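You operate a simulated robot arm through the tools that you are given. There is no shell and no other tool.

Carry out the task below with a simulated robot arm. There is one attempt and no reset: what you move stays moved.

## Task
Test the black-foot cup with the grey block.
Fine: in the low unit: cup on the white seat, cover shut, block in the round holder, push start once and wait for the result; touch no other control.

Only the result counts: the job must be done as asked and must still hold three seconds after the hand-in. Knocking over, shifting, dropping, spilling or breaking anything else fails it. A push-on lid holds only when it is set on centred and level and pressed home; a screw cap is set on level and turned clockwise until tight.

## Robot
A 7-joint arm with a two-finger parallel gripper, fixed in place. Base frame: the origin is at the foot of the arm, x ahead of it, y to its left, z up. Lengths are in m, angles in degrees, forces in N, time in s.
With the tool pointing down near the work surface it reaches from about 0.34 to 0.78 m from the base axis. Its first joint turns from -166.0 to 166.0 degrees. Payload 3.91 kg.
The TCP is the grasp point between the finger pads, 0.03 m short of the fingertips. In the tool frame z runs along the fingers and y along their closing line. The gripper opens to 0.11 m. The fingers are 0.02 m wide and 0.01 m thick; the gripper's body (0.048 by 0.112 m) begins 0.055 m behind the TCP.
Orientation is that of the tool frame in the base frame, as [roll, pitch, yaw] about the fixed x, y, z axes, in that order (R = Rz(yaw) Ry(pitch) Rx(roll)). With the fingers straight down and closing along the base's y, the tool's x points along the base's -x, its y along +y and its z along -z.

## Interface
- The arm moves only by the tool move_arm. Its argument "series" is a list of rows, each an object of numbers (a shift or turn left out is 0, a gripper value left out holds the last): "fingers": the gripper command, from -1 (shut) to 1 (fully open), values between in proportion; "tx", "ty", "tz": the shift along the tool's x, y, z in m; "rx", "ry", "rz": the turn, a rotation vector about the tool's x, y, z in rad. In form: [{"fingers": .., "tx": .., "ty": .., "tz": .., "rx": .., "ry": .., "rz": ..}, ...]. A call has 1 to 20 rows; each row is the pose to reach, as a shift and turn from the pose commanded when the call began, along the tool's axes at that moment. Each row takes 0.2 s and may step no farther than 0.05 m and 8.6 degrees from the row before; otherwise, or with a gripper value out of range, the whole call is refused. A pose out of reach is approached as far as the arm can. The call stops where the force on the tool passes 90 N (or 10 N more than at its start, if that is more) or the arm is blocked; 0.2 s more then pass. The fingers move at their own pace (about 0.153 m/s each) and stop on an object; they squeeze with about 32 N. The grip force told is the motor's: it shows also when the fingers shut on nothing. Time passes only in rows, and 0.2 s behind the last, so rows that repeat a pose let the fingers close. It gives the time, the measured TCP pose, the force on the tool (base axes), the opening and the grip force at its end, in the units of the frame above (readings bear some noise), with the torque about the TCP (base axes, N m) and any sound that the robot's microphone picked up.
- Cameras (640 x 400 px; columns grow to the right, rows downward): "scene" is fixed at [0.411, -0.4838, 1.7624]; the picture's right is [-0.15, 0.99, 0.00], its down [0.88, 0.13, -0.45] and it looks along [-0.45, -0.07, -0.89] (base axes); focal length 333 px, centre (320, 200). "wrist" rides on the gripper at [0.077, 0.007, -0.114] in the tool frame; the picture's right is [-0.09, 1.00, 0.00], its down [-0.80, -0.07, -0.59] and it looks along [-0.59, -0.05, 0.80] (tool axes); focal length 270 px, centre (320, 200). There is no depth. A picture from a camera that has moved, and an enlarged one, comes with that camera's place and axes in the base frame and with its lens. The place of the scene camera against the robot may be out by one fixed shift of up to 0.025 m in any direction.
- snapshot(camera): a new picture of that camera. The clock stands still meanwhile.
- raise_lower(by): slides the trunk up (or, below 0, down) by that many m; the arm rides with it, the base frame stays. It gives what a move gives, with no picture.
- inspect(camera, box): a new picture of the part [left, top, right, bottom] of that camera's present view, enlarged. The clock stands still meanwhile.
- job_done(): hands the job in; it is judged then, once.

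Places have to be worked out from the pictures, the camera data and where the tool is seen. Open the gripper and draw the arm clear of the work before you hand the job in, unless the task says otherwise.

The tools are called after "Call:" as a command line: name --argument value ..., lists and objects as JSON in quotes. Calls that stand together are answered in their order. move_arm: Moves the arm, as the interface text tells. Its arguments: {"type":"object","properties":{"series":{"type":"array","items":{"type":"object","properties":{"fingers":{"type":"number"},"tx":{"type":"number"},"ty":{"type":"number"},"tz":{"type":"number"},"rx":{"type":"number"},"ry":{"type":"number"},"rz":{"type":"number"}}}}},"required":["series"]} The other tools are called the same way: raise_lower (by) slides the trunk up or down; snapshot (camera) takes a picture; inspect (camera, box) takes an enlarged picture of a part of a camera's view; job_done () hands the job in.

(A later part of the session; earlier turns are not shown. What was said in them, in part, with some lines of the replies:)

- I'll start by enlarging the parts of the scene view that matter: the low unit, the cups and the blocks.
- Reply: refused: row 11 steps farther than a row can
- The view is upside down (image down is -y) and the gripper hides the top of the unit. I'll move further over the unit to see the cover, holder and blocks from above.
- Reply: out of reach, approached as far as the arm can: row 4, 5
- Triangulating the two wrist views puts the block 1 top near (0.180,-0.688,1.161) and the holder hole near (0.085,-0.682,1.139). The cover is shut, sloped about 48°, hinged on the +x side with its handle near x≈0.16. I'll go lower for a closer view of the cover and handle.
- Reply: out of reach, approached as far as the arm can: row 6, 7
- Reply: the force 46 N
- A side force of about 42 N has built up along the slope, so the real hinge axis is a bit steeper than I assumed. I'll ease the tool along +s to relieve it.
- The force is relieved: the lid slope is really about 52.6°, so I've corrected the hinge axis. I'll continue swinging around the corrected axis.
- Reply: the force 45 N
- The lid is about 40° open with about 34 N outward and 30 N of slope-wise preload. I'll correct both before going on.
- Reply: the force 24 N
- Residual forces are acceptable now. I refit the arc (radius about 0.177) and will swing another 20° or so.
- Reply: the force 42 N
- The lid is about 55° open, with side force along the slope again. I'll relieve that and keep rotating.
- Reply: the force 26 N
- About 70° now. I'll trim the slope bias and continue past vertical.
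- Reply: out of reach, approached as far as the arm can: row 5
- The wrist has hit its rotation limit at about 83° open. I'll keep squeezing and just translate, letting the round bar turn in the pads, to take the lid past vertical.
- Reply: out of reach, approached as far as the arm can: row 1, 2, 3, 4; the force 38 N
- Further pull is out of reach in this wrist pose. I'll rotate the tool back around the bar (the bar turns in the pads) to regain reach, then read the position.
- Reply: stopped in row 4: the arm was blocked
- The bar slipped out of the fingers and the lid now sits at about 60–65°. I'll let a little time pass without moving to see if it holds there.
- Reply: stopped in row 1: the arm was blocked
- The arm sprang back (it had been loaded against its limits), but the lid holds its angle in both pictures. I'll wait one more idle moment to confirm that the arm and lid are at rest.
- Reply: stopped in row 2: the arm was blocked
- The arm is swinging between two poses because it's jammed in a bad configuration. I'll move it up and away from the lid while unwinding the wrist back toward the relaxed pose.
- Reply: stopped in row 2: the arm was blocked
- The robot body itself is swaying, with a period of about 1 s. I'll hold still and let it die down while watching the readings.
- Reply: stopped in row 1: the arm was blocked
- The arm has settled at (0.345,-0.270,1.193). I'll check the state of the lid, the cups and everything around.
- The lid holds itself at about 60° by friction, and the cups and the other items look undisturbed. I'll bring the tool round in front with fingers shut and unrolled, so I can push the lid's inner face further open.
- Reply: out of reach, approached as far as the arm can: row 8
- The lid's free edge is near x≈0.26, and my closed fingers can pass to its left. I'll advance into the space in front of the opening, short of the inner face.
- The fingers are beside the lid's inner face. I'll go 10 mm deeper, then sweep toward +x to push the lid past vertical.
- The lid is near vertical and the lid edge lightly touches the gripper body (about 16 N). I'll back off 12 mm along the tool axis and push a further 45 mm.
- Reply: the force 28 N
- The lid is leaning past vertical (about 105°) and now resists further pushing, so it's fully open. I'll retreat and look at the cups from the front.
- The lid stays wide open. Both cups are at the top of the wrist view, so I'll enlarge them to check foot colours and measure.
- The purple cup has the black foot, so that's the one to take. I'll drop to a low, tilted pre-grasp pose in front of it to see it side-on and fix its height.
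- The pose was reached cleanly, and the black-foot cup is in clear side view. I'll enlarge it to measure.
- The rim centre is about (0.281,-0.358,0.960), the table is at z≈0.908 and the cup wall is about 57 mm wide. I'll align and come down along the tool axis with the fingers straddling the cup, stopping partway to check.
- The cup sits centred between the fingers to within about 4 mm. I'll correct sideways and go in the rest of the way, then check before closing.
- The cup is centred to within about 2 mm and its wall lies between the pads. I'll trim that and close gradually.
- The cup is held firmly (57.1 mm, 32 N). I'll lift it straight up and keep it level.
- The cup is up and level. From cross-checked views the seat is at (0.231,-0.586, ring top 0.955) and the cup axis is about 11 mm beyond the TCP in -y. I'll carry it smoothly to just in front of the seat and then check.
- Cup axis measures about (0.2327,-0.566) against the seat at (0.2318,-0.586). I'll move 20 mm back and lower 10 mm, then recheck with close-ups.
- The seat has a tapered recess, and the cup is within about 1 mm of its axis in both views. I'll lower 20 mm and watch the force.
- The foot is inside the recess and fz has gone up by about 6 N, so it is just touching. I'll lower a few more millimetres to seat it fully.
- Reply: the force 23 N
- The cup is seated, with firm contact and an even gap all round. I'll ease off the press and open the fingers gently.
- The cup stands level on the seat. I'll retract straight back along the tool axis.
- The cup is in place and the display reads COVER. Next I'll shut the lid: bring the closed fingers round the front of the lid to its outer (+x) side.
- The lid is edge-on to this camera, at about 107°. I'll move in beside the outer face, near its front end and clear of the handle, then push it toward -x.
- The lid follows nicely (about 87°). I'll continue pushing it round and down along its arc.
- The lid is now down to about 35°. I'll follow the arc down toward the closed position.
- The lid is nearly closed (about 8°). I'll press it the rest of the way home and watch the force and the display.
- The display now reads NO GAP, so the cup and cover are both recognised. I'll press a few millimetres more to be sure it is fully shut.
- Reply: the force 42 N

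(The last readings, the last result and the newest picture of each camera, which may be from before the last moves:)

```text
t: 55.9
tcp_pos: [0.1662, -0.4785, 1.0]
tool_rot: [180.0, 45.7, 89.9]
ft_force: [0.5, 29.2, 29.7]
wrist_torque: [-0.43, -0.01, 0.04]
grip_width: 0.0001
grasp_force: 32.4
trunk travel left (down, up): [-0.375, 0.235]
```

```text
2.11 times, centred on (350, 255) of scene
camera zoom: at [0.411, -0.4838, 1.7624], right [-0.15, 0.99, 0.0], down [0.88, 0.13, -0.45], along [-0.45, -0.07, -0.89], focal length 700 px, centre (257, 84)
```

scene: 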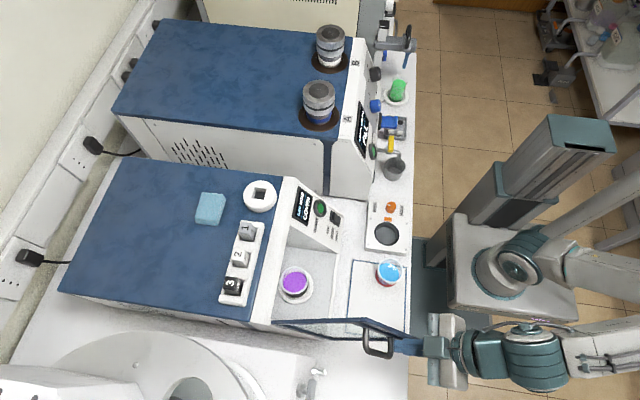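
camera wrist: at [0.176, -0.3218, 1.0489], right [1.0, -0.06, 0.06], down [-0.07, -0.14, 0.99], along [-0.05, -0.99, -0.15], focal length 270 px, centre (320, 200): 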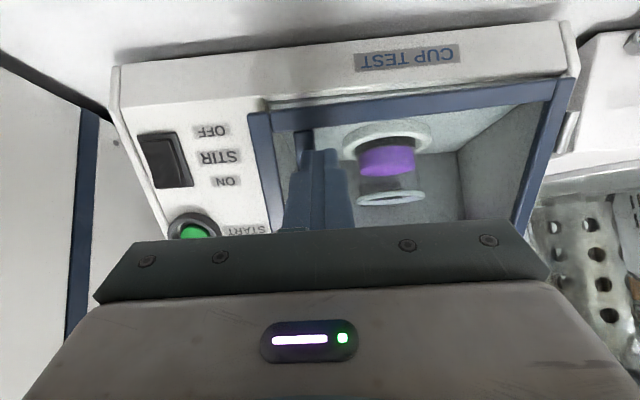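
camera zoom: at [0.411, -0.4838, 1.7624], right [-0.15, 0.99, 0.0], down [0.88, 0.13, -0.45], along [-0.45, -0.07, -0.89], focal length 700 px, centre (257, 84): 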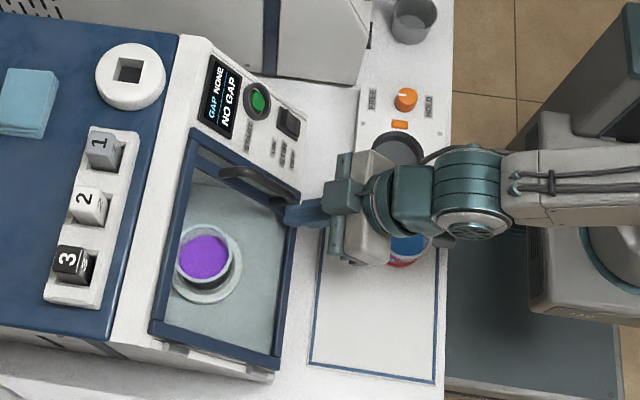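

The lid is pressed fully shut and contact was confirmed. I'll retract, turn the tool back to vertical, then raise the trunk for the block on top of the unit.

Call:
move_arm --series '[{"tz": -0.04}, {"tz": -0.08}, {"tz": -0.12, "tx": -0.01, "ry": 0.12}, {"tz": -0.13, "tx": -0.02, "ry": 0.26}, {"tz": -0.14, "tx": -0.03, "ry": 0.4}, {"tz": -0.15, "tx": -0.04, "ry": 0.54}, {"tz": -0.1627, "tx": -0.049, "ry": 0.67}, {"tz": -0.1627, "tx": -0.049, "ry": 0.788}]'

Call:
raise_lower --by 0.235

Call:
snapshot --camera "scene"

```text
t: 57.6
tcp_pos: [0.1662, -0.4026, 1.1457]
tool_rot: [180.0, -0.1, 89.9]
ft_force: [-0.1, 0.0, 0.2]
wrist_torque: [0.01, 0.0, 0.0]
grip_width: 0.0
grasp_force: 32.3
trunk travel left (down, up): [-0.375, 0.235]
```

```text
t: 60.1
tcp_pos: [0.1645, -0.4026, 1.3798]
tool_rot: [-179.9, -0.2, 89.8]
ft_force: [0.6, 0.1, 1.1]
wrist_torque: [-0.01, 0.01, -0.02]
grip_width: 0.0
grasp_force: 31.8
trunk travel left (down, up): [-0.61, 0.0]
```

```text
taken
```

scene: 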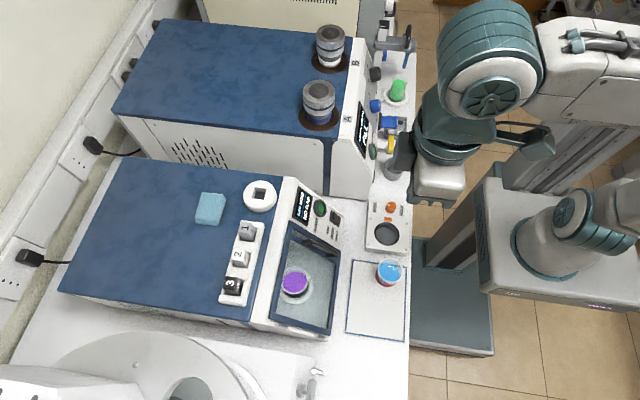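

The cup is under the shut cover and everything else is in place. I'll move over the block tray for a close look at the grey block (1) and the round holder.

Call:
move_arm --series '[{"tx": -0.04, "ty": 0.003, "tz": 0.022, "fingers": 0.0}, {"tx": -0.08, "ty": 0.006, "tz": 0.044}, {"tx": -0.12, "ty": 0.009, "tz": 0.066}, {"tx": -0.16, "ty": 0.012, "tz": 0.088}, {"tx": -0.197, "ty": 0.0155, "tz": 0.11}]'

Call:
snapshot --camera "wrist"

Call:
inspect --camera "wrist" --box '[200, 100, 440, 240]'

```text
t: 61.3
tcp_pos: [0.1806, -0.6027, 1.267]
tool_rot: [179.9, -0.1, 89.9]
ft_force: [0.2, -0.5, 0.0]
wrist_torque: [0.03, 0.01, -0.02]
grip_width: 0.0549
grasp_force: 0.1
trunk travel left (down, up): [-0.61, 0.0]
```

```text
taken
camera wrist: at [0.1877, -0.5265, 1.3824], right [1.0, -0.09, 0.0], down [-0.07, -0.8, 0.59], along [-0.05, -0.59, -0.81], focal length 270 px, centre (320, 200)
```

wrist: 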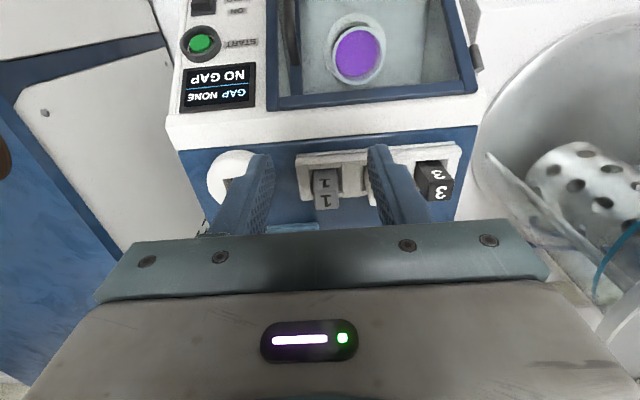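

```text
2.67 times, centred on (320, 170) of wrist
camera zoom: at [0.1877, -0.5265, 1.3824], right [1.0, -0.09, 0.0], down [-0.07, -0.8, 0.59], along [-0.05, -0.59, -0.81], focal length 721 px, centre (320, 280)
```

zoom: 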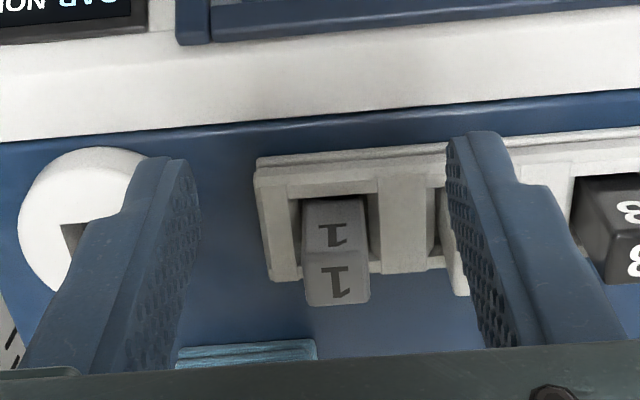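

Grey block 1's top is centred near (0.1797,-0.6887,1.161), about 25 mm square, and it stands well proud of the tray. I'll narrow the fingers to 45 mm so the right finger fits between blocks 1 and 2, and hover above it.

Call:
move_arm --series '[{"fingers": -0.18, "tx": -0.02}, {"tx": -0.04, "tz": 0.01, "ty": -0.001}, {"tx": -0.065, "tz": 0.025, "ty": -0.001}, {"tx": -0.086, "tz": 0.04, "ty": -0.001}]'

Call:
snapshot --camera "wrist"

Call:
inspect --camera "scene" --box '[200, 170, 300, 310]'

```text
t: 62.3
tcp_pos: [0.1759, -0.6677, 1.2316]
tool_rot: [179.9, 0.0, 89.9]
ft_force: [0.7, 1.2, 0.2]
wrist_torque: [-0.03, 0.03, -0.02]
grip_width: 0.0451
grasp_force: 0.0
out of reach, approached as far as the arm can: row 4
trunk travel left (down, up): [-0.61, 0.0]
```

```text
taken
camera wrist: at [0.1828, -0.5929, 1.3463], right [1.0, -0.09, 0.0], down [-0.07, -0.8, 0.59], along [-0.05, -0.59, -0.8], focal length 270 px, centre (320, 200)
```

wrist: 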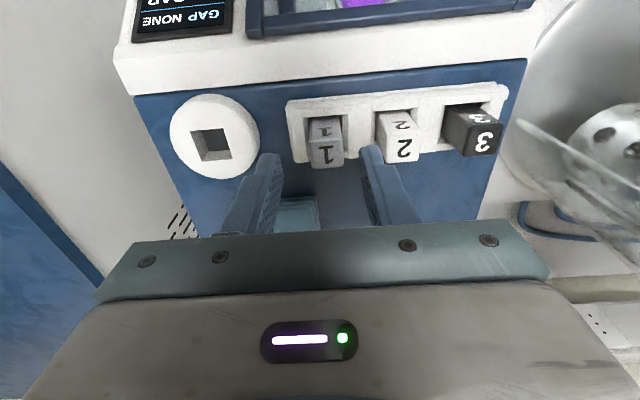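

```text
2.86 times, centred on (250, 240) of scene
camera zoom: at [0.411, -0.4838, 1.7624], right [-0.15, 0.99, 0.0], down [0.88, 0.13, -0.45], along [-0.45, -0.07, -0.89], focal length 950 px, centre (520, 86)
```

zoom: 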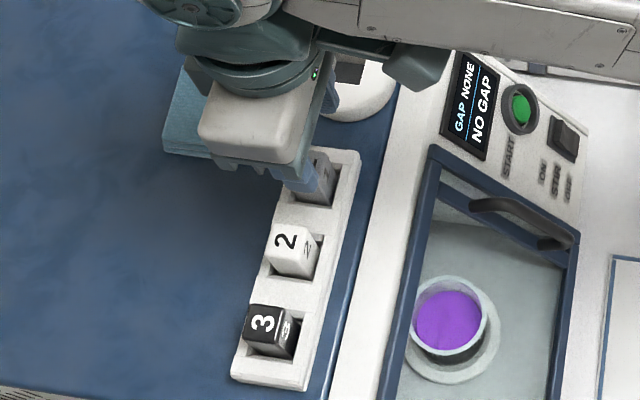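

A vertical tool can't quite reach the block here. Tilting the tool about 25° outward (about x, which keeps the pads flush on the block's x-faces) will extend the reach, so I'll do that at hover height.

Call:
move_arm --series '[{"ry": -0.11, "tx": 0.006, "ty": 0.001}, {"ry": -0.22, "tx": 0.006, "ty": 0.002, "tz": 0.004}, {"ry": -0.33, "tx": 0.004, "ty": 0.003, "tz": 0.01}, {"ry": -0.436, "tx": 0.0027, "ty": 0.0038, "tz": 0.0166}]'

Call:
snapshot --camera "wrist"

Call:
inspect --camera "wrist" --box '[200, 60, 440, 240]'

```text
t: 63.3
tcp_pos: [0.1804, -0.6672, 1.215]
tool_rot: [-180.0, 25.0, 89.9]
ft_force: [0.4, 0.0, -0.9]
wrist_torque: [-0.01, -0.03, 0.0]
grip_width: 0.0451
grasp_force: 0.1
trunk travel left (down, up): [-0.61, 0.0]
```

```text
taken
camera wrist: at [0.1876, -0.5498, 1.2872], right [1.0, -0.08, 0.04], down [-0.07, -0.47, 0.88], along [-0.05, -0.88, -0.48], focal length 270 px, centre (320, 200)
```

wrist: 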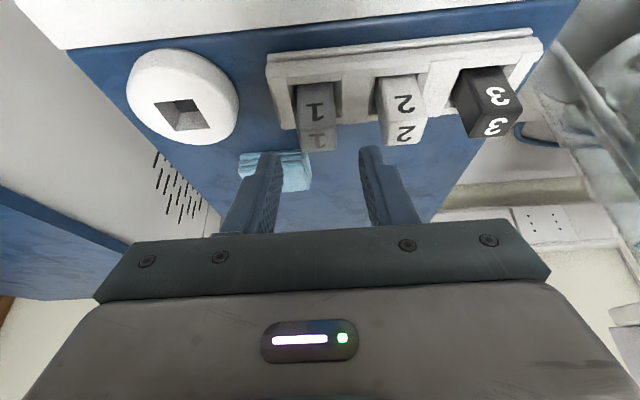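

```text
2.22 times, centred on (320, 150) of wrist
camera zoom: at [0.1876, -0.5498, 1.2872], right [1.0, -0.08, 0.04], down [-0.07, -0.47, 0.88], along [-0.05, -0.88, -0.48], focal length 601 px, centre (320, 311)
```

zoom: 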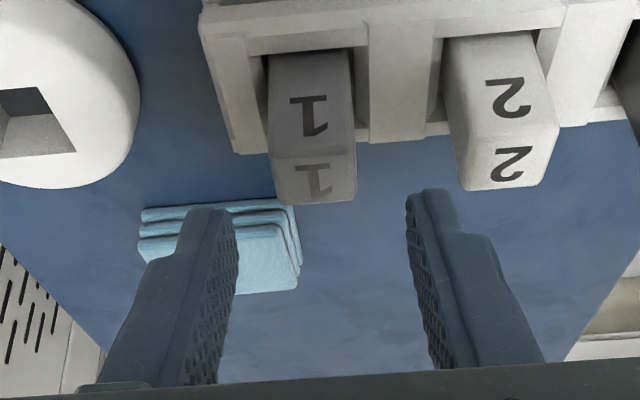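

The holder hole re-measures consistently, but the block's top height is uncertain by about 1 cm. I'll enlarge further to pin down the block's edges.

Call:
inspect --camera "wrist" --box '[280, 60, 360, 160]'

Call:
inspect --camera "scene" --box '[215, 200, 275, 270]'

```text
4.00 times, centred on (320, 110) of wrist
camera zoom: at [0.1876, -0.5498, 1.2872], right [1.0, -0.08, 0.04], down [-0.07, -0.47, 0.88], along [-0.05, -0.88, -0.48], focal length 1081 px, centre (320, 560)
```

zoom: 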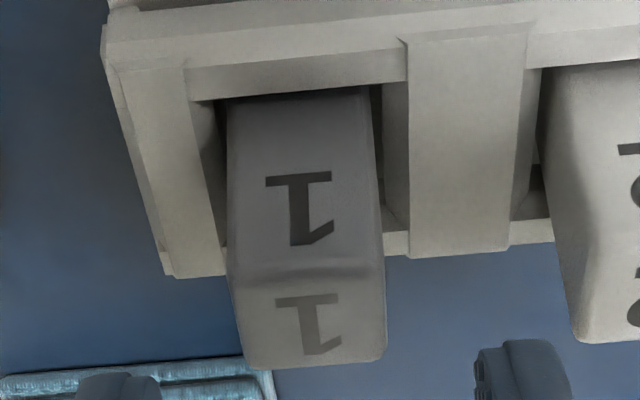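

```text
5.71 times, centred on (245, 235) of scene
camera zoom: at [0.411, -0.4838, 1.7624], right [-0.15, 0.99, 0.0], down [0.88, 0.13, -0.45], along [-0.45, -0.07, -0.89], focal length 1900 px, centre (749, 0)
```

zoom: 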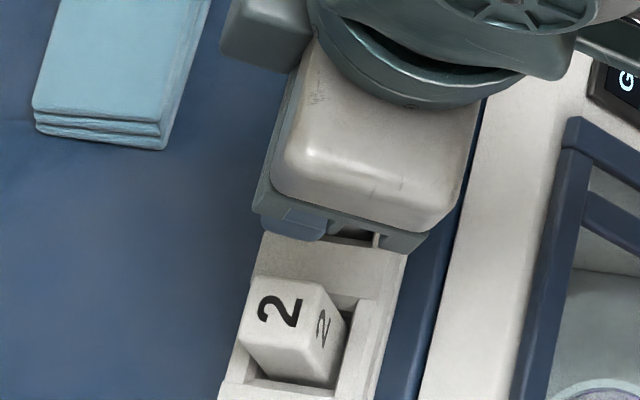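

With refined edges, the grey block's centre is about (0.179,-0.6845), its top at z≈1.168, and it's about 24 mm wide. I'll descend so the fingertips straddle its upper 17 mm.

Call:
move_arm --series '[{"tx": 0.0087, "ty": -0.0014, "tz": 0.01}, {"tx": 0.0087, "ty": -0.0014, "tz": 0.024}, {"tx": 0.0087, "ty": -0.0014, "tz": 0.0377}]'

Call:
snapshot --camera "wrist"

Call:
inspect --camera "wrist" --box '[240, 80, 400, 220]'

Call:
inspect --camera "scene" --box '[205, 190, 285, 280]'

```text
t: 64.1
tcp_pos: [0.1785, -0.676, 1.1779]
tool_rot: [180.0, 24.8, 90.0]
ft_force: [-0.3, -0.3, 0.6]
wrist_torque: [0.03, -0.01, 0.02]
grip_width: 0.0453
grasp_force: 0.0
trunk travel left (down, up): [-0.61, 0.0]
```

```text
taken
camera wrist: at [0.1857, -0.5588, 1.2489], right [1.0, -0.08, 0.04], down [-0.07, -0.48, 0.88], along [-0.05, -0.88, -0.48], focal length 270 px, centre (320, 200)
```

wrist: 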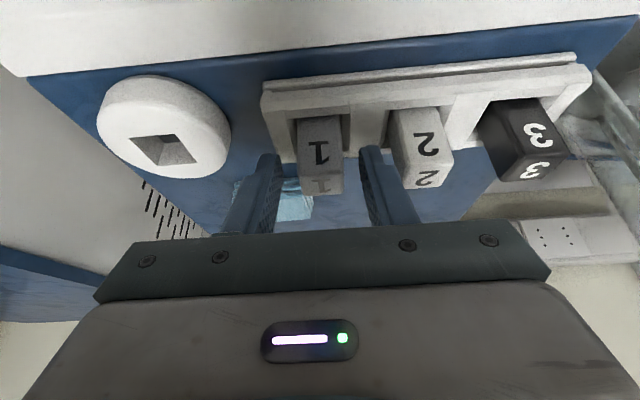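

```text
2.86 times, centred on (320, 150) of wrist
camera zoom: at [0.1857, -0.5588, 1.2489], right [1.0, -0.08, 0.04], down [-0.07, -0.48, 0.88], along [-0.05, -0.88, -0.48], focal length 772 px, centre (320, 343)
```

zoom: 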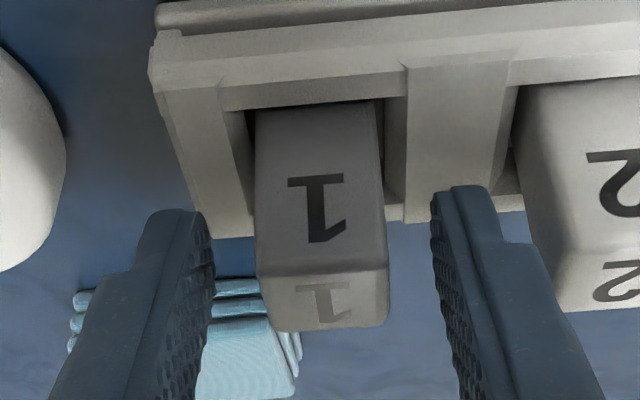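

```text
4.44 times, centred on (245, 235) of scene
camera zoom: at [0.411, -0.4838, 1.7624], right [-0.15, 0.99, 0.0], down [0.88, 0.13, -0.45], along [-0.45, -0.07, -0.89], focal length 1478 px, centre (653, 44)
```

zoom: 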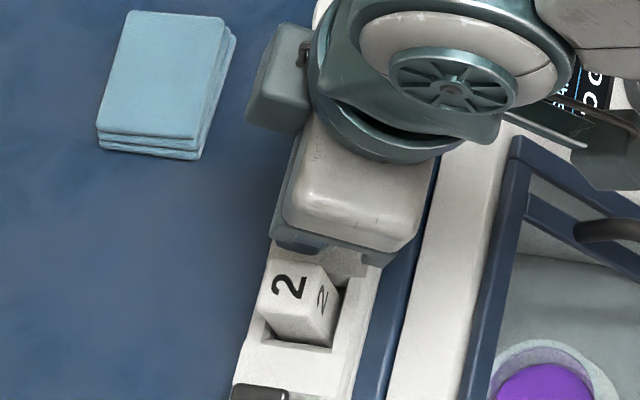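

The block is centred between the fingers in x. I'll shift 4 mm toward -y to split the remaining depth uncertainty and close gently.

Call:
move_arm --series '[{"tx": -0.0036, "tz": 0.0017}, {"tx": -0.0036, "tz": 0.0017, "fingers": -0.4}, {"tx": -0.0036, "tz": 0.0017, "fingers": -0.52}, {"tx": -0.0036, "tz": 0.0017, "fingers": -0.6}, {"tx": -0.0036, "tz": 0.0017, "fingers": -1}, {"tx": -0.0036, "tz": 0.0017, "fingers": -1}]'

Call:
inspect --camera "wrist" --box '[240, 80, 400, 220]'

```text
t: 65.5
tcp_pos: [0.1773, -0.6793, 1.1784]
tool_rot: [-180.0, 24.9, 89.9]
ft_force: [-1.1, 0.0, 0.3]
wrist_torque: [0.03, 0.0, 0.01]
grip_width: 0.0232
grasp_force: 32.0
trunk travel left (down, up): [-0.61, 0.0]
```

```text
2.86 times, centred on (320, 150) of wrist
camera zoom: at [0.1855, -0.5623, 1.2494], right [1.0, -0.08, 0.04], down [-0.07, -0.48, 0.88], along [-0.05, -0.88, -0.48], focal length 772 px, centre (320, 343)
```

zoom: 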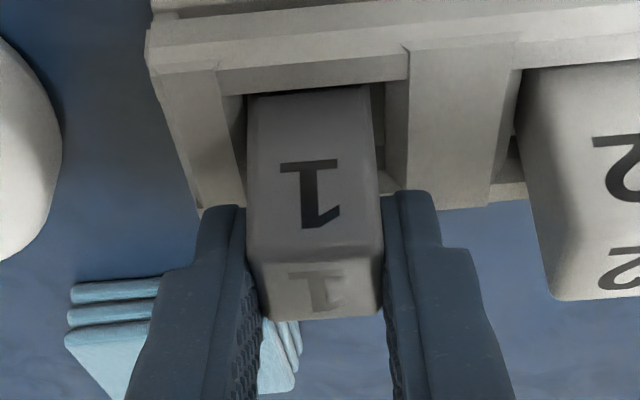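

Grip closed at 23.2 mm, so the block is 23 mm wide and its top is at about 1.174. I'll lift it straight up 36 mm out of its slot.

Call:
move_arm --series '[{"tx": -0.0034, "tz": -0.0073}, {"tx": -0.0068, "tz": -0.0145}, {"tx": -0.0106, "tz": -0.0227}, {"tx": -0.0152, "tz": -0.0326}]'

Call:
snapshot --camera "wrist"

Call:
inspect --camera "scene" --box '[205, 170, 285, 280]'

```text
t: 66.5
tcp_pos: [0.1772, -0.6788, 1.2137]
tool_rot: [180.0, 24.8, 89.9]
ft_force: [-0.2, -0.2, -0.6]
wrist_torque: [0.02, 0.03, -0.05]
grip_width: 0.023
grasp_force: 32.8
trunk travel left (down, up): [-0.61, 0.0]
```

```text
taken
camera wrist: at [0.1852, -0.5619, 1.2851], right [1.0, -0.08, 0.04], down [-0.07, -0.48, 0.88], along [-0.05, -0.88, -0.48], focal length 270 px, centre (320, 200)
```

wrist: 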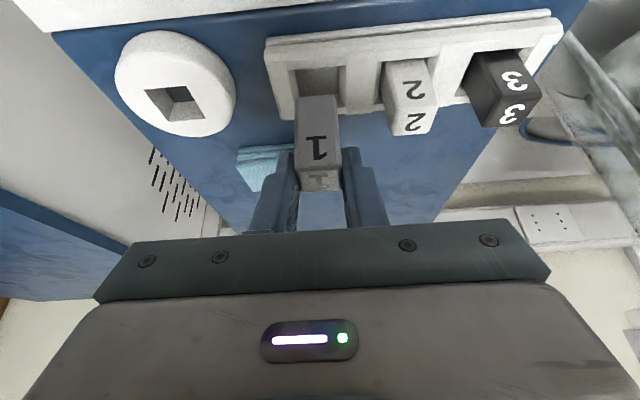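

```text
3.64 times, centred on (245, 225) of scene
camera zoom: at [0.411, -0.4838, 1.7624], right [-0.15, 0.99, 0.0], down [0.88, 0.13, -0.45], along [-0.45, -0.07, -0.89], focal length 1209 px, centre (593, 109)
```

zoom: 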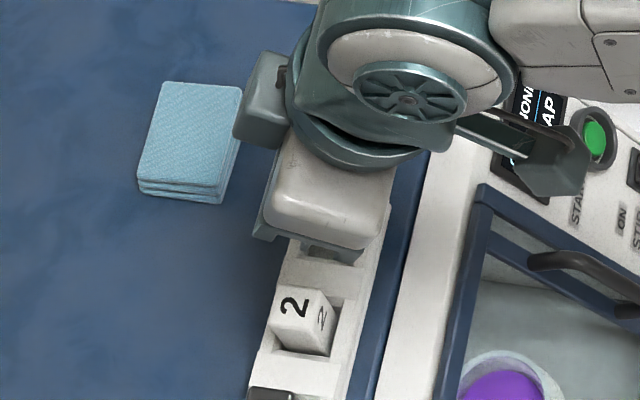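

The block (about 50 mm tall) is out of its slot, with its bottom at z≈1.16 and the holder top at about 1.139. I'll carry it sideways to above the holder's square hole and check alignment.

Call:
move_arm --series '[{"ty": -0.02}, {"ty": -0.045, "tx": -0.001}, {"ty": -0.07, "tx": -0.002, "tz": 0.001}, {"ty": -0.0927, "tx": -0.0027, "tz": 0.0013}, {"ty": -0.0927, "tx": -0.0027, "tz": 0.0013}]'

Call:
inspect --camera "wrist" --box '[230, 40, 410, 220]'

Call:
inspect --camera "scene" --box '[220, 150, 300, 240]'

```text
t: 67.7
tcp_pos: [0.086, -0.6836, 1.2147]
tool_rot: [-180.0, 24.9, 89.9]
ft_force: [0.2, -0.3, -0.2]
wrist_torque: [0.03, -0.02, -0.01]
grip_width: 0.0231
grasp_force: 32.2
trunk travel left (down, up): [-0.61, 0.0]
```

```text
2.22 times, centred on (320, 130) of wrist
camera zoom: at [0.0932, -0.5649, 1.2857], right [1.0, -0.08, 0.04], down [-0.07, -0.48, 0.88], along [-0.05, -0.88, -0.48], focal length 601 px, centre (320, 356)
```

zoom: 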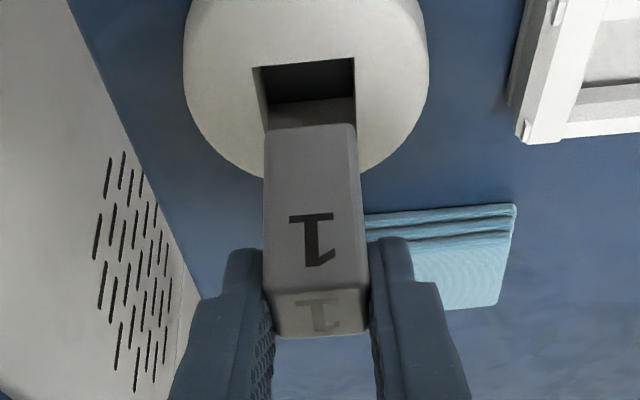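

```text
4.44 times, centred on (260, 195) of scene
camera zoom: at [0.411, -0.4838, 1.7624], right [-0.15, 0.99, 0.0], down [0.88, 0.13, -0.45], along [-0.45, -0.07, -0.89], focal length 1478 px, centre (587, 222)
```

zoom: 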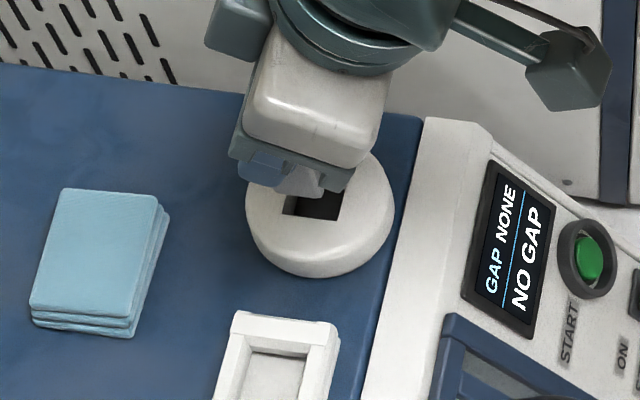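

The hole measures about 27.7 mm wide, centred at (0.0858,-0.6823), and the block is about 1 mm off in x. I'll lower to just above the hole and recheck with both cameras.

Call:
move_arm --series '[{"ty": -0.001, "tx": 0.003, "tz": 0.006}, {"ty": -0.0012, "tx": 0.0055, "tz": 0.0118}, {"ty": -0.0012, "tx": 0.0072, "tz": 0.0154}, {"ty": -0.0012, "tx": 0.0072, "tz": 0.0154}]'

Call:
inspect --camera "wrist" --box '[260, 60, 380, 180]'

Call:
inspect --camera "scene" --box '[240, 165, 290, 225]'

```text
t: 68.7
tcp_pos: [0.0846, -0.6826, 1.1966]
tool_rot: [-180.0, 25.0, 89.9]
ft_force: [0.3, 1.1, 0.6]
wrist_torque: [0.0, 0.0, 0.01]
grip_width: 0.0232
grasp_force: 31.8
trunk travel left (down, up): [-0.61, 0.0]
```

```text
3.33 times, centred on (320, 120) of wrist
camera zoom: at [0.092, -0.5648, 1.2681], right [1.0, -0.08, 0.04], down [-0.07, -0.48, 0.88], along [-0.05, -0.88, -0.48], focal length 901 px, centre (320, 467)
```

zoom: 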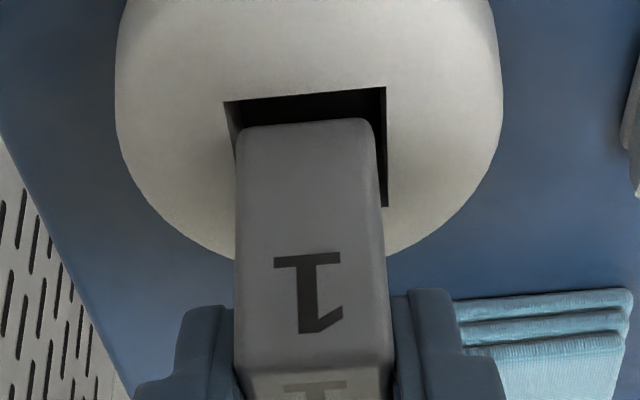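

```text
6.67 times, centred on (265, 195) of scene
camera zoom: at [0.411, -0.4838, 1.7624], right [-0.15, 0.99, 0.0], down [0.88, 0.13, -0.45], along [-0.45, -0.07, -0.89], focal length 2217 px, centre (687, 233)
```

zoom: 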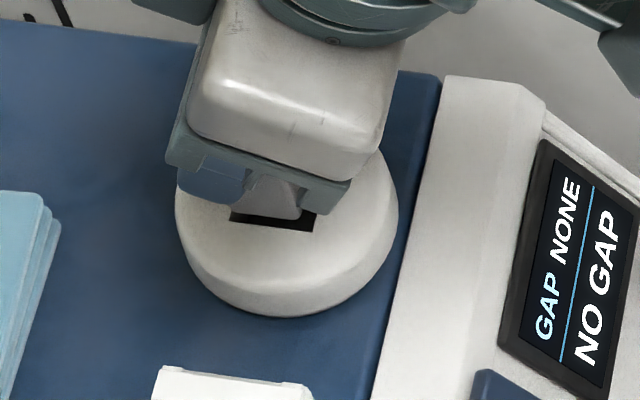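

In x the block and hole agree to within 0.2 mm. In y the scene view hints the block is about 2–3 mm too far toward -y, so I'll zoom in closer on that corner.

Call:
inspect --camera "scene" --box '[253, 185, 273, 200]'

Call:
inspect --camera "wrist" --box '[280, 75, 350, 125]'

```text
16.00 times, centred on (263, 192) of scene
camera zoom: at [0.411, -0.4838, 1.7624], right [-0.15, 0.99, 0.0], down [0.88, 0.13, -0.45], along [-0.45, -0.07, -0.89], focal length 5322 px, centre (1232, 320)
```

zoom: 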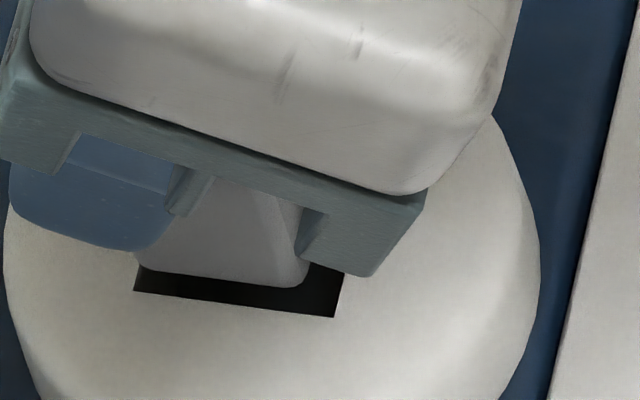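

```text
8.00 times, centred on (315, 100) of wrist
camera zoom: at [0.092, -0.5648, 1.2681], right [1.0, -0.08, 0.04], down [-0.07, -0.48, 0.88], along [-0.05, -0.88, -0.48], focal length 2162 px, centre (360, 1000)
```

zoom: 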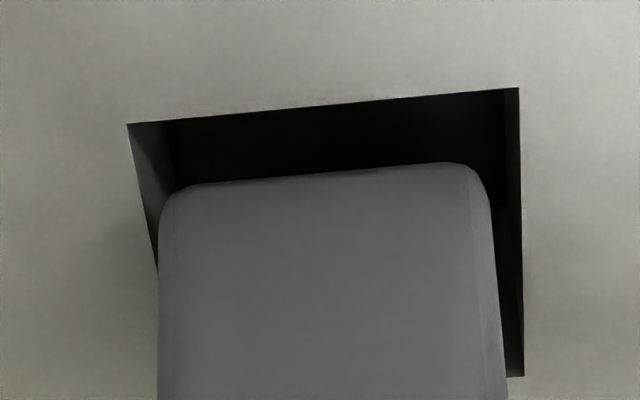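

The close-up shows sharp edges: the block needs about 1.3 mm toward +y, and x is centred. I'll apply that and lower it slowly into the hole while watching the force.

Call:
move_arm --series '[{"tx": 0.0012, "tz": -0.0005}, {"tx": 0.0024, "tz": 0.0022}, {"tx": 0.0037, "tz": 0.0049}, {"tx": 0.005, "tz": 0.0077}]'

Call:
inspect --camera "wrist" --box '[280, 75, 350, 125]'

Call:
inspect --camera "scene" --box '[253, 185, 273, 200]'

```text
t: 69.7
tcp_pos: [0.0841, -0.6816, 1.187]
tool_rot: [179.9, 24.8, 89.8]
ft_force: [-0.8, -0.2, 0.5]
wrist_torque: [0.01, 0.0, -0.01]
grip_width: 0.0229
grasp_force: 31.7
trunk travel left (down, up): [-0.61, 0.0]
```

```text
8.00 times, centred on (315, 100) of wrist
camera zoom: at [0.0915, -0.5639, 1.2589], right [1.0, -0.08, 0.04], down [-0.07, -0.48, 0.88], along [-0.05, -0.88, -0.48], focal length 2162 px, centre (360, 1000)
```

zoom: 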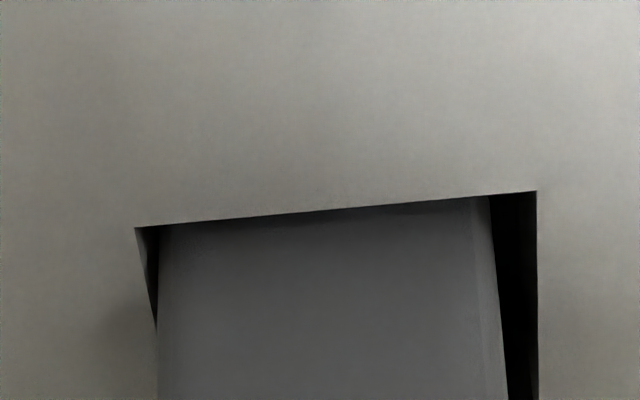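

```text
16.00 times, centred on (263, 192) of scene
camera zoom: at [0.411, -0.4838, 1.7624], right [-0.15, 0.99, 0.0], down [0.88, 0.13, -0.45], along [-0.45, -0.07, -0.89], focal length 5322 px, centre (1232, 320)
```

zoom: 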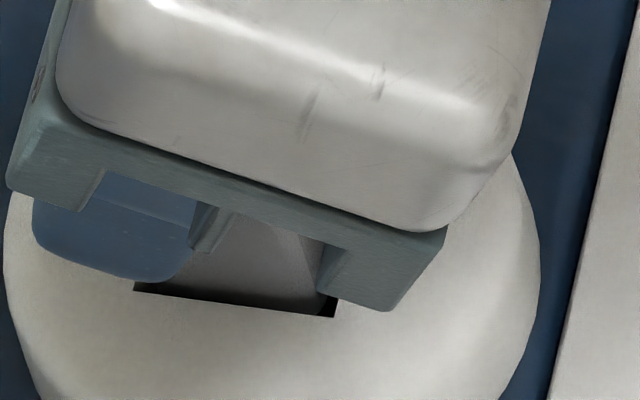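

The block has entered the hole without contact force. I'll nudge it 0.8 mm toward +x and keep lowering until it bottoms out.

Call:
move_arm --series '[{"ty": 0.0008, "tx": 0.0008, "tz": 0.0018}, {"ty": 0.0008, "tx": 0.0017, "tz": 0.0036}, {"ty": 0.0008, "tx": 0.0025, "tz": 0.0054}, {"ty": 0.0008, "tx": 0.0034, "tz": 0.0073}]'

Call:
inspect --camera "wrist" --box '[260, 60, 380, 200]'

Call:
inspect --camera "scene" --box '[240, 175, 320, 225]'

```text
t: 70.7
tcp_pos: [0.0845, -0.6814, 1.1802]
tool_rot: [-180.0, 24.9, 89.9]
ft_force: [0.6, 0.0, -1.1]
wrist_torque: [-0.01, 0.01, 0.02]
grip_width: 0.0234
grasp_force: 32.2
trunk travel left (down, up): [-0.61, 0.0]
```

```text
2.86 times, centred on (320, 130) of wrist
camera zoom: at [0.0923, -0.5632, 1.2511], right [1.0, -0.08, 0.04], down [-0.07, -0.48, 0.88], along [-0.05, -0.88, -0.48], focal length 772 px, centre (320, 400)
```

zoom: 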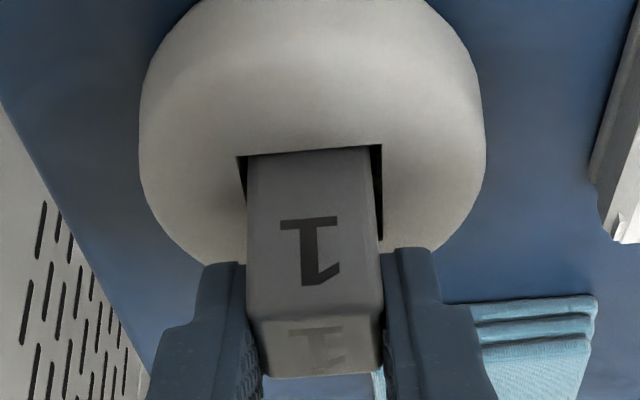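

```text
8.00 times, centred on (280, 200) of scene
camera zoom: at [0.411, -0.4838, 1.7624], right [-0.15, 0.99, 0.0], down [0.88, 0.13, -0.45], along [-0.45, -0.07, -0.89], focal length 2661 px, centre (640, 200)
```

zoom: 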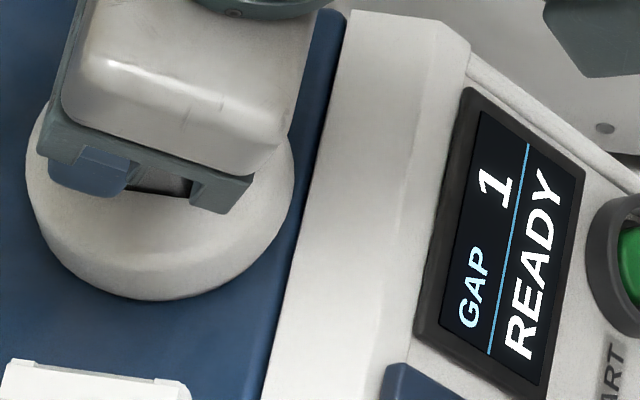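

The display shows GAP 1 / READY. I haven't felt the bottom yet, so I'll lower a few more millimetres in small steps before releasing.

Call:
move_arm --series '[{"tx": 0.0008, "tz": 0.0018}, {"tx": 0.0017, "tz": 0.0036}]'

```text
t: 71.3
tcp_pos: [0.0856, -0.6814, 1.177]
tool_rot: [180.0, 24.9, 90.0]
ft_force: [1.3, 0.1, 1.7]
wrist_torque: [0.01, -0.01, -0.03]
grip_width: 0.0231
grasp_force: 31.7
trunk travel left (down, up): [-0.61, 0.0]
```

Call:
move_arm --series '[{"tx": 0.0006, "tz": 0.0014}, {"tx": 0.0012, "tz": 0.0027}]'

```text
t: 71.9
tcp_pos: [0.085, -0.68, 1.178]
tool_rot: [179.9, 25.3, 89.8]
ft_force: [0.4, -1.5, 17.7]
wrist_torque: [0.03, 0.01, -0.01]
grip_width: 0.0229
grasp_force: 32.1
trunk travel left (down, up): [-0.61, 0.0]
```

fz rose to 18 N with no more travel, so the block is on the bottom. I'll ease up slightly and open the fingers.

Call:
move_arm --series '[{"tx": -0.0008, "tz": -0.0018}, {"tx": -0.0008, "tz": -0.0018, "fingers": -0.54}, {"tx": -0.0008, "tz": -0.0018, "fingers": -0.45}, {"tx": -0.0008, "tz": -0.0018, "fingers": -0.25}, {"tx": -0.0008, "tz": -0.0018, "fingers": -0.15}]'

Call:
inspect --camera "wrist" --box '[260, 60, 380, 200]'

```text
t: 73.1
tcp_pos: [0.0847, -0.6797, 1.1743]
tool_rot: [180.0, 24.9, 89.8]
ft_force: [-0.8, -1.0, 0.1]
wrist_torque: [-0.01, -0.01, 0.01]
grip_width: 0.0468
grasp_force: 0.1
trunk travel left (down, up): [-0.61, 0.0]
```

```text
2.86 times, centred on (320, 130) of wrist
camera zoom: at [0.0923, -0.5635, 1.2466], right [1.0, -0.08, 0.04], down [-0.07, -0.48, 0.88], along [-0.05, -0.88, -0.48], focal length 772 px, centre (320, 400)
```

zoom: 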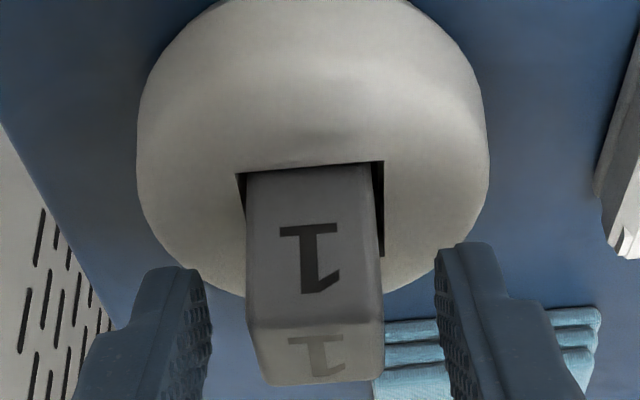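

Released; the block stands square in the holder. I'll retract along the tool axis, back away to the front, then lower the trunk for pressing START (measured at about (0.052,-0.554,1.033)).

Call:
move_arm --series '[{"tz": -0.03}, {"tz": -0.06}, {"tz": -0.09}, {"tx": 0.03, "ty": -0.005, "tz": -0.12, "fingers": -1}, {"tx": 0.06, "ty": -0.01, "tz": -0.15}, {"tx": 0.095, "ty": -0.015, "tz": -0.18}, {"tx": 0.13, "ty": -0.02, "tz": -0.21}, {"tx": 0.165, "ty": -0.025, "tz": -0.24}]'

Call:
snapshot --camera "scene"

```text
t: 74.9
tcp_pos: [0.0613, -0.4306, 1.3248]
tool_rot: [179.9, 25.0, 90.0]
ft_force: [-0.7, 0.4, -0.2]
wrist_torque: [0.0, -0.01, 0.01]
grip_width: 0.0
grasp_force: 32.0
trunk travel left (down, up): [-0.61, 0.0]
```

```text
taken
```

scene: 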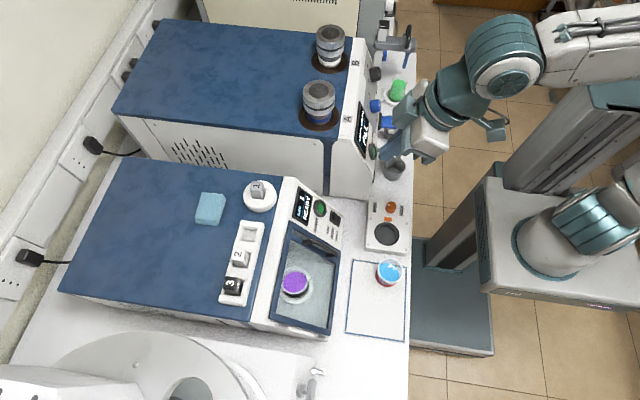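

Everything is in place: grey block in the holder, cup under the shut cover, READY shown. I'll lower the trunk 0.2 m to get wrist room for the START press.

Call:
raise_lower --by -0.2

Call:
snapshot --camera "wrist"

```text
t: 77.1
tcp_pos: [0.0614, -0.4328, 1.1233]
tool_rot: [-180.0, 24.9, 89.9]
ft_force: [0.9, 0.4, -0.1]
wrist_torque: [-0.03, 0.0, -0.01]
grip_width: 0.0002
grasp_force: 31.8
trunk travel left (down, up): [-0.41, 0.2]
```

```text
taken
camera wrist: at [0.0699, -0.3154, 1.1953], right [1.0, -0.08, 0.04], down [-0.07, -0.48, 0.88], along [-0.05, -0.88, -0.48], focal length 270 px, centre (320, 200)
```

wrist: 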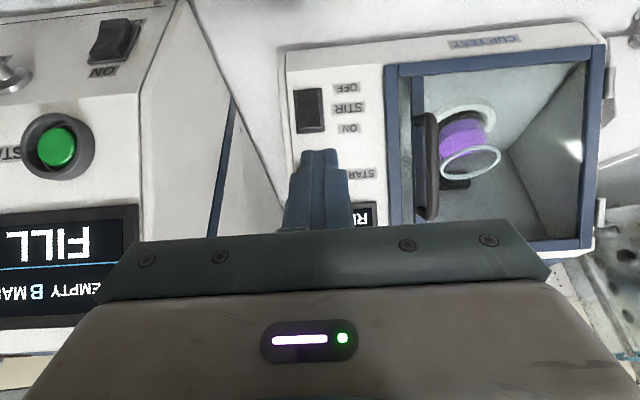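

I'll tilt to about 50°, square to the panel, and hover about 5 cm off the START button to check the aim.

Call:
move_arm --series '[{"ry": -0.11, "tx": -0.006, "tz": 0.01, "ty": -0.002}, {"ry": -0.22, "tx": -0.015, "tz": 0.025, "ty": -0.004}, {"ry": -0.33, "tx": -0.026, "tz": 0.043, "ty": -0.006}, {"ry": -0.436, "tx": -0.0375, "tz": 0.0605, "ty": -0.007}]'

Call:
snapshot --camera "wrist"

Call:
inspect --camera "scene" --box '[280, 170, 380, 260]'

```text
t: 78.1
tcp_pos: [0.0564, -0.4925, 1.0847]
tool_rot: [179.9, 50.1, 90.0]
ft_force: [-0.6, 0.5, 0.5]
wrist_torque: [-0.03, -0.01, 0.0]
grip_width: 0.0
grasp_force: 32.2
trunk travel left (down, up): [-0.41, 0.2]
```

```text
taken
camera wrist: at [0.0629, -0.3568, 1.0993], right [1.0, -0.06, 0.07], down [-0.07, -0.06, 1.0], along [-0.05, -1.0, -0.06], focal length 270 px, centre (320, 200)
```

wrist: 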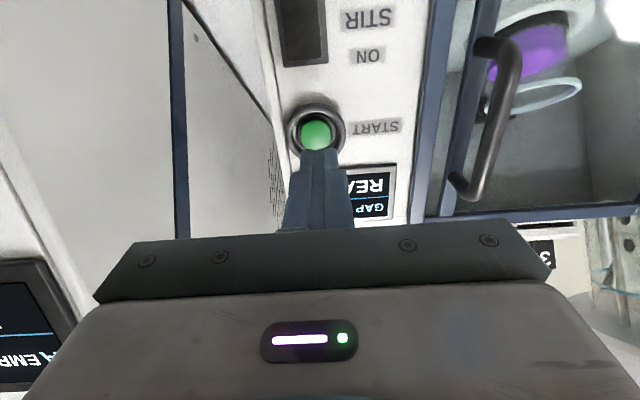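

```text
4.44 times, centred on (330, 215) of scene
camera zoom: at [0.411, -0.4838, 1.7624], right [-0.15, 0.99, 0.0], down [0.88, 0.13, -0.45], along [-0.45, -0.07, -0.89], focal length 1478 px, centre (276, 133)
```

zoom: 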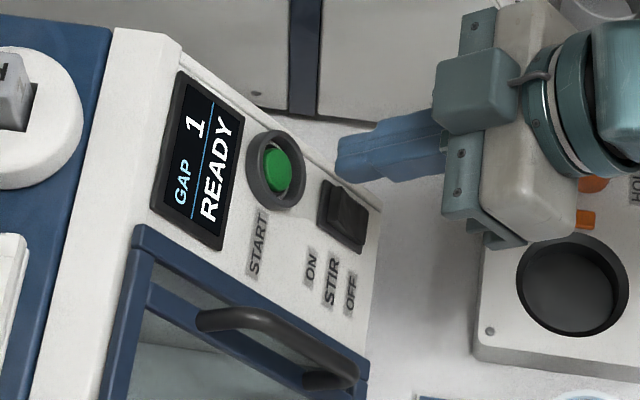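

The tool axis points very near the button centre; let me zoom to refine the aim.

Call:
inspect --camera "wrist" --box '[270, 90, 370, 170]'

```text
5.00 times, centred on (320, 130) of wrist
camera zoom: at [0.0629, -0.3568, 1.0993], right [1.0, -0.06, 0.07], down [-0.07, -0.06, 1.0], along [-0.05, -1.0, -0.06], focal length 1351 px, centre (320, 550)
```

zoom: 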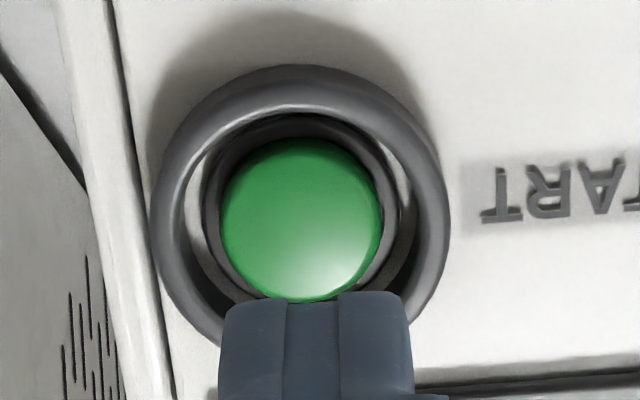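

The green cap sits inside a raised guard ring wide enough for the closed fingertips. I'll trim the aim by about 2.5 mm in -x and 2 mm along the panel, then advance to just short of the cap.

Call:
move_arm --series '[{"ty": -0.0025, "tx": -0.002, "tz": 0.012}, {"ty": -0.0025, "tx": -0.002, "tz": 0.024}, {"ty": -0.0025, "tx": -0.002, "tz": 0.033}]'

Call:
inspect --camera "wrist" --box '[270, 90, 370, 170]'

Call:
inspect --camera "scene" --box '[300, 180, 350, 230]'

```text
t: 78.9
tcp_pos: [0.0535, -0.5185, 1.0654]
tool_rot: [179.9, 49.9, 89.9]
ft_force: [-0.1, -0.3, 0.1]
wrist_torque: [0.0, 0.04, 0.0]
grip_width: 0.0001
grasp_force: 32.9
trunk travel left (down, up): [-0.41, 0.2]
```

```text
5.00 times, centred on (320, 130) of wrist
camera zoom: at [0.0613, -0.383, 1.0798], right [1.0, -0.06, 0.07], down [-0.07, -0.06, 1.0], along [-0.05, -1.0, -0.06], focal length 1351 px, centre (320, 550)
```

zoom: 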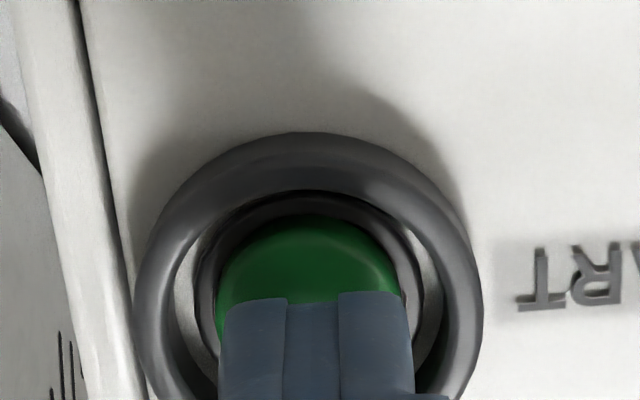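

```text
8.00 times, centred on (325, 205) of scene
camera zoom: at [0.411, -0.4838, 1.7624], right [-0.15, 0.99, 0.0], down [0.88, 0.13, -0.45], along [-0.45, -0.07, -0.89], focal length 2661 px, centre (280, 160)
```

zoom: 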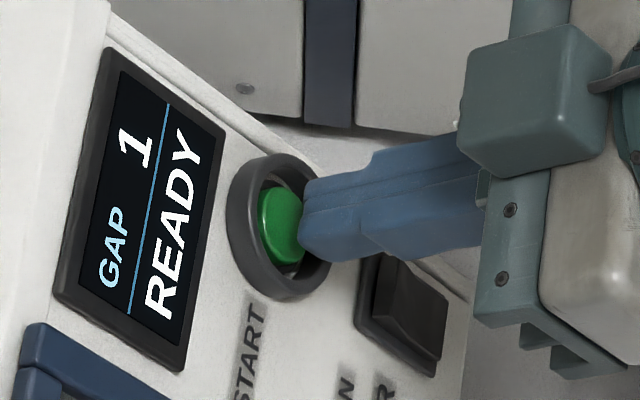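

The fingertip is centred on the cap and almost touching. I'll advance slowly, watching for contact.

Call:
move_arm --series '[{"tz": 0.003}, {"tz": 0.006}, {"tz": 0.009}]'

Call:
inspect --camera "scene" --box '[300, 180, 350, 230]'

```text
t: 79.7
tcp_pos: [0.0535, -0.526, 1.0599]
tool_rot: [179.9, 49.9, 89.8]
ft_force: [0.0, -0.1, -0.3]
wrist_torque: [0.05, -0.01, 0.02]
grip_width: 0.0
grasp_force: 32.3
trunk travel left (down, up): [-0.41, 0.2]
```

```text
8.00 times, centred on (325, 205) of scene
camera zoom: at [0.411, -0.4838, 1.7624], right [-0.15, 0.99, 0.0], down [0.88, 0.13, -0.45], along [-0.45, -0.07, -0.89], focal length 2661 px, centre (280, 160)
```

zoom: 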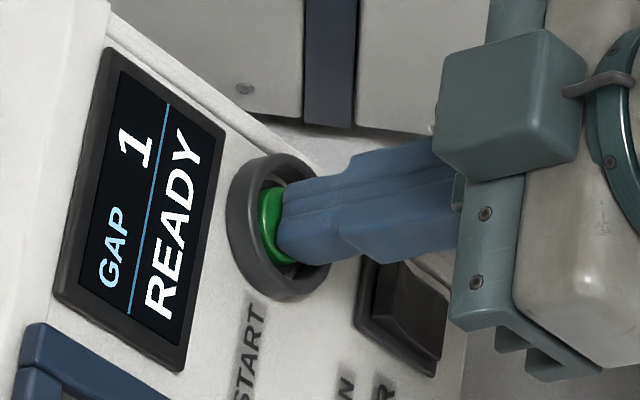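

The tip is over the cap with no force yet. I'll advance another 8 mm in small steps.

Call:
move_arm --series '[{"tz": 0.002}, {"tz": 0.004}, {"tz": 0.006}, {"tz": 0.008}]'

Call:
inspect --camera "scene" --box '[300, 180, 350, 230]'

```text
t: 80.7
tcp_pos: [0.0527, -0.5311, 1.0553]
tool_rot: [-180.0, 50.1, 89.9]
ft_force: [-0.2, 10.6, 6.3]
wrist_torque: [-0.06, 0.0, 0.01]
grip_width: 0.0
grasp_force: 31.9
trunk travel left (down, up): [-0.41, 0.2]
heard: click
```

```text
8.00 times, centred on (325, 205) of scene
camera zoom: at [0.411, -0.4838, 1.7624], right [-0.15, 0.99, 0.0], down [0.88, 0.13, -0.45], along [-0.45, -0.07, -0.89], focal length 2661 px, centre (280, 160)
```

zoom: 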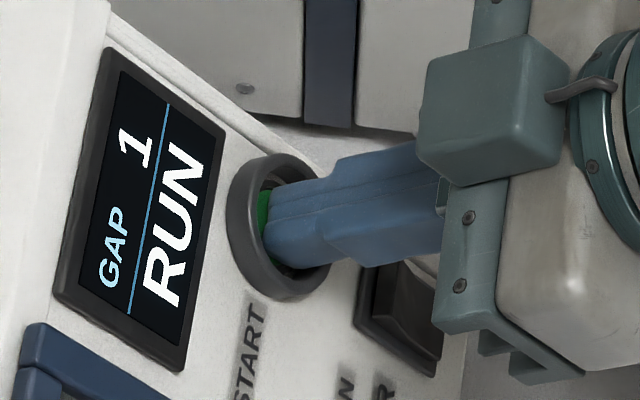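

A click was heard and the display reads RUN, so START has been pressed once. I'll retract straight back, clear of the work, and wait for the result.

Call:
move_arm --series '[{"tz": -0.02}, {"tz": -0.05}, {"tz": -0.09}, {"tz": -0.13, "fingers": 0.5}, {"tz": -0.16, "tx": -0.01}]'

Call:
inspect --camera "scene" --box '[280, 170, 380, 260]'

```text
t: 81.9
tcp_pos: [0.052, -0.4159, 1.1652]
tool_rot: [-179.9, 49.9, 89.9]
ft_force: [-0.7, 0.4, -0.3]
wrist_torque: [0.07, -0.03, -0.01]
grip_width: 0.0824
grasp_force: 0.1
trunk travel left (down, up): [-0.41, 0.2]
```

```text
4.44 times, centred on (330, 215) of scene
camera zoom: at [0.411, -0.4838, 1.7624], right [-0.15, 0.99, 0.0], down [0.88, 0.13, -0.45], along [-0.45, -0.07, -0.89], focal length 1478 px, centre (276, 133)
```

zoom: 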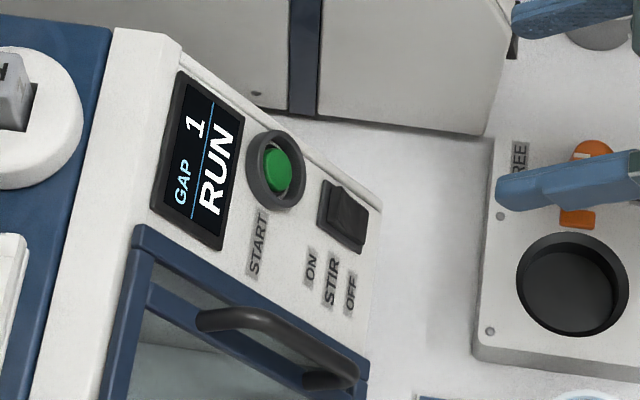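

The button has sprung back and the test is running. I'll hold the arm clear and let time pass.

Call:
move_arm --series '[{"tz": 0}, {"tz": 0}, {"tz": 0}, {"tz": 0}, {"tz": 0}, {"tz": 0}, {"tz": 0}, {"tz": 0}, {"tz": 0}, {"tz": 0}, {"tz": 0}, {"tz": 0}, {"tz": 0}, {"tz": 0}, {"tz": 0}, {"tz": 0}, {"tz": 0}, {"tz": 0}, {"tz": 0}, {"tz": 0}]'

Call:
snapshot --camera "scene"

Call:
inspect --camera "scene" --box '[280, 170, 380, 260]'

```text
t: 86.1
tcp_pos: [0.0544, -0.4163, 1.1651]
tool_rot: [-180.0, 49.9, 89.9]
ft_force: [-0.5, -0.1, -0.1]
wrist_torque: [0.0, -0.01, 0.0]
grip_width: 0.0827
grasp_force: 0.0
trunk travel left (down, up): [-0.41, 0.2]
```

```text
taken
```

scene: 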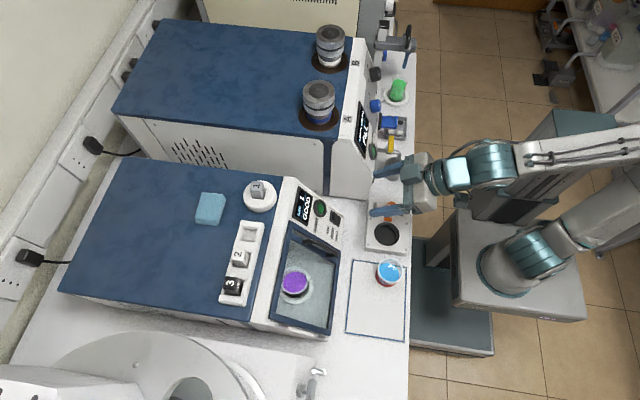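

```text
4.44 times, centred on (330, 215) of scene
camera zoom: at [0.411, -0.4838, 1.7624], right [-0.15, 0.99, 0.0], down [0.88, 0.13, -0.45], along [-0.45, -0.07, -0.89], focal length 1478 px, centre (276, 133)
```

zoom: 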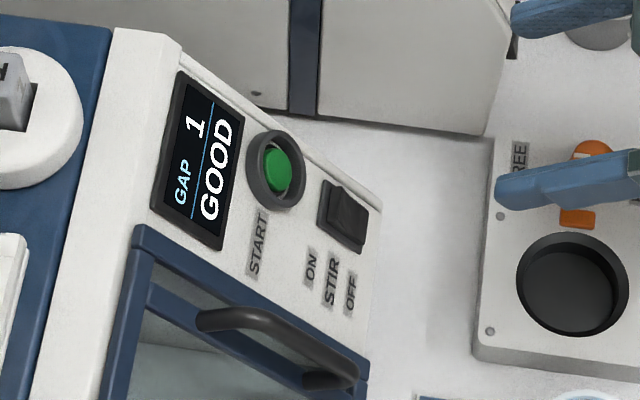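

The display shows GAP 1 / GOOD, so the test has finished with a result. The cup, cover and block are in place, nothing else has moved, and the gripper is open and clear, so I'm handing in.

Call:
job_done

```text
The job is handed in.
```

The black-foot cup was tested with the grey block (1) in the low unit, and the unit's display showed **GAP 1 / GOOD**. I handed the job in after that.

- **Cup:** it stands level on the white seat with the cover pressed fully shut over it.
- **Block:** it sits on the bottom of the round holder, and the display read READY before I started.
- **Start:** I pushed START once and touched no other control.
- **Slip:** while I was opening the cover, the handle slipped out of the fingers. The arm swung back and forth by about 20 cm before it settled. In the pictures taken afterwards nothing looked knocked over or shifted.

The arm was left clear of the work with the gripper open.
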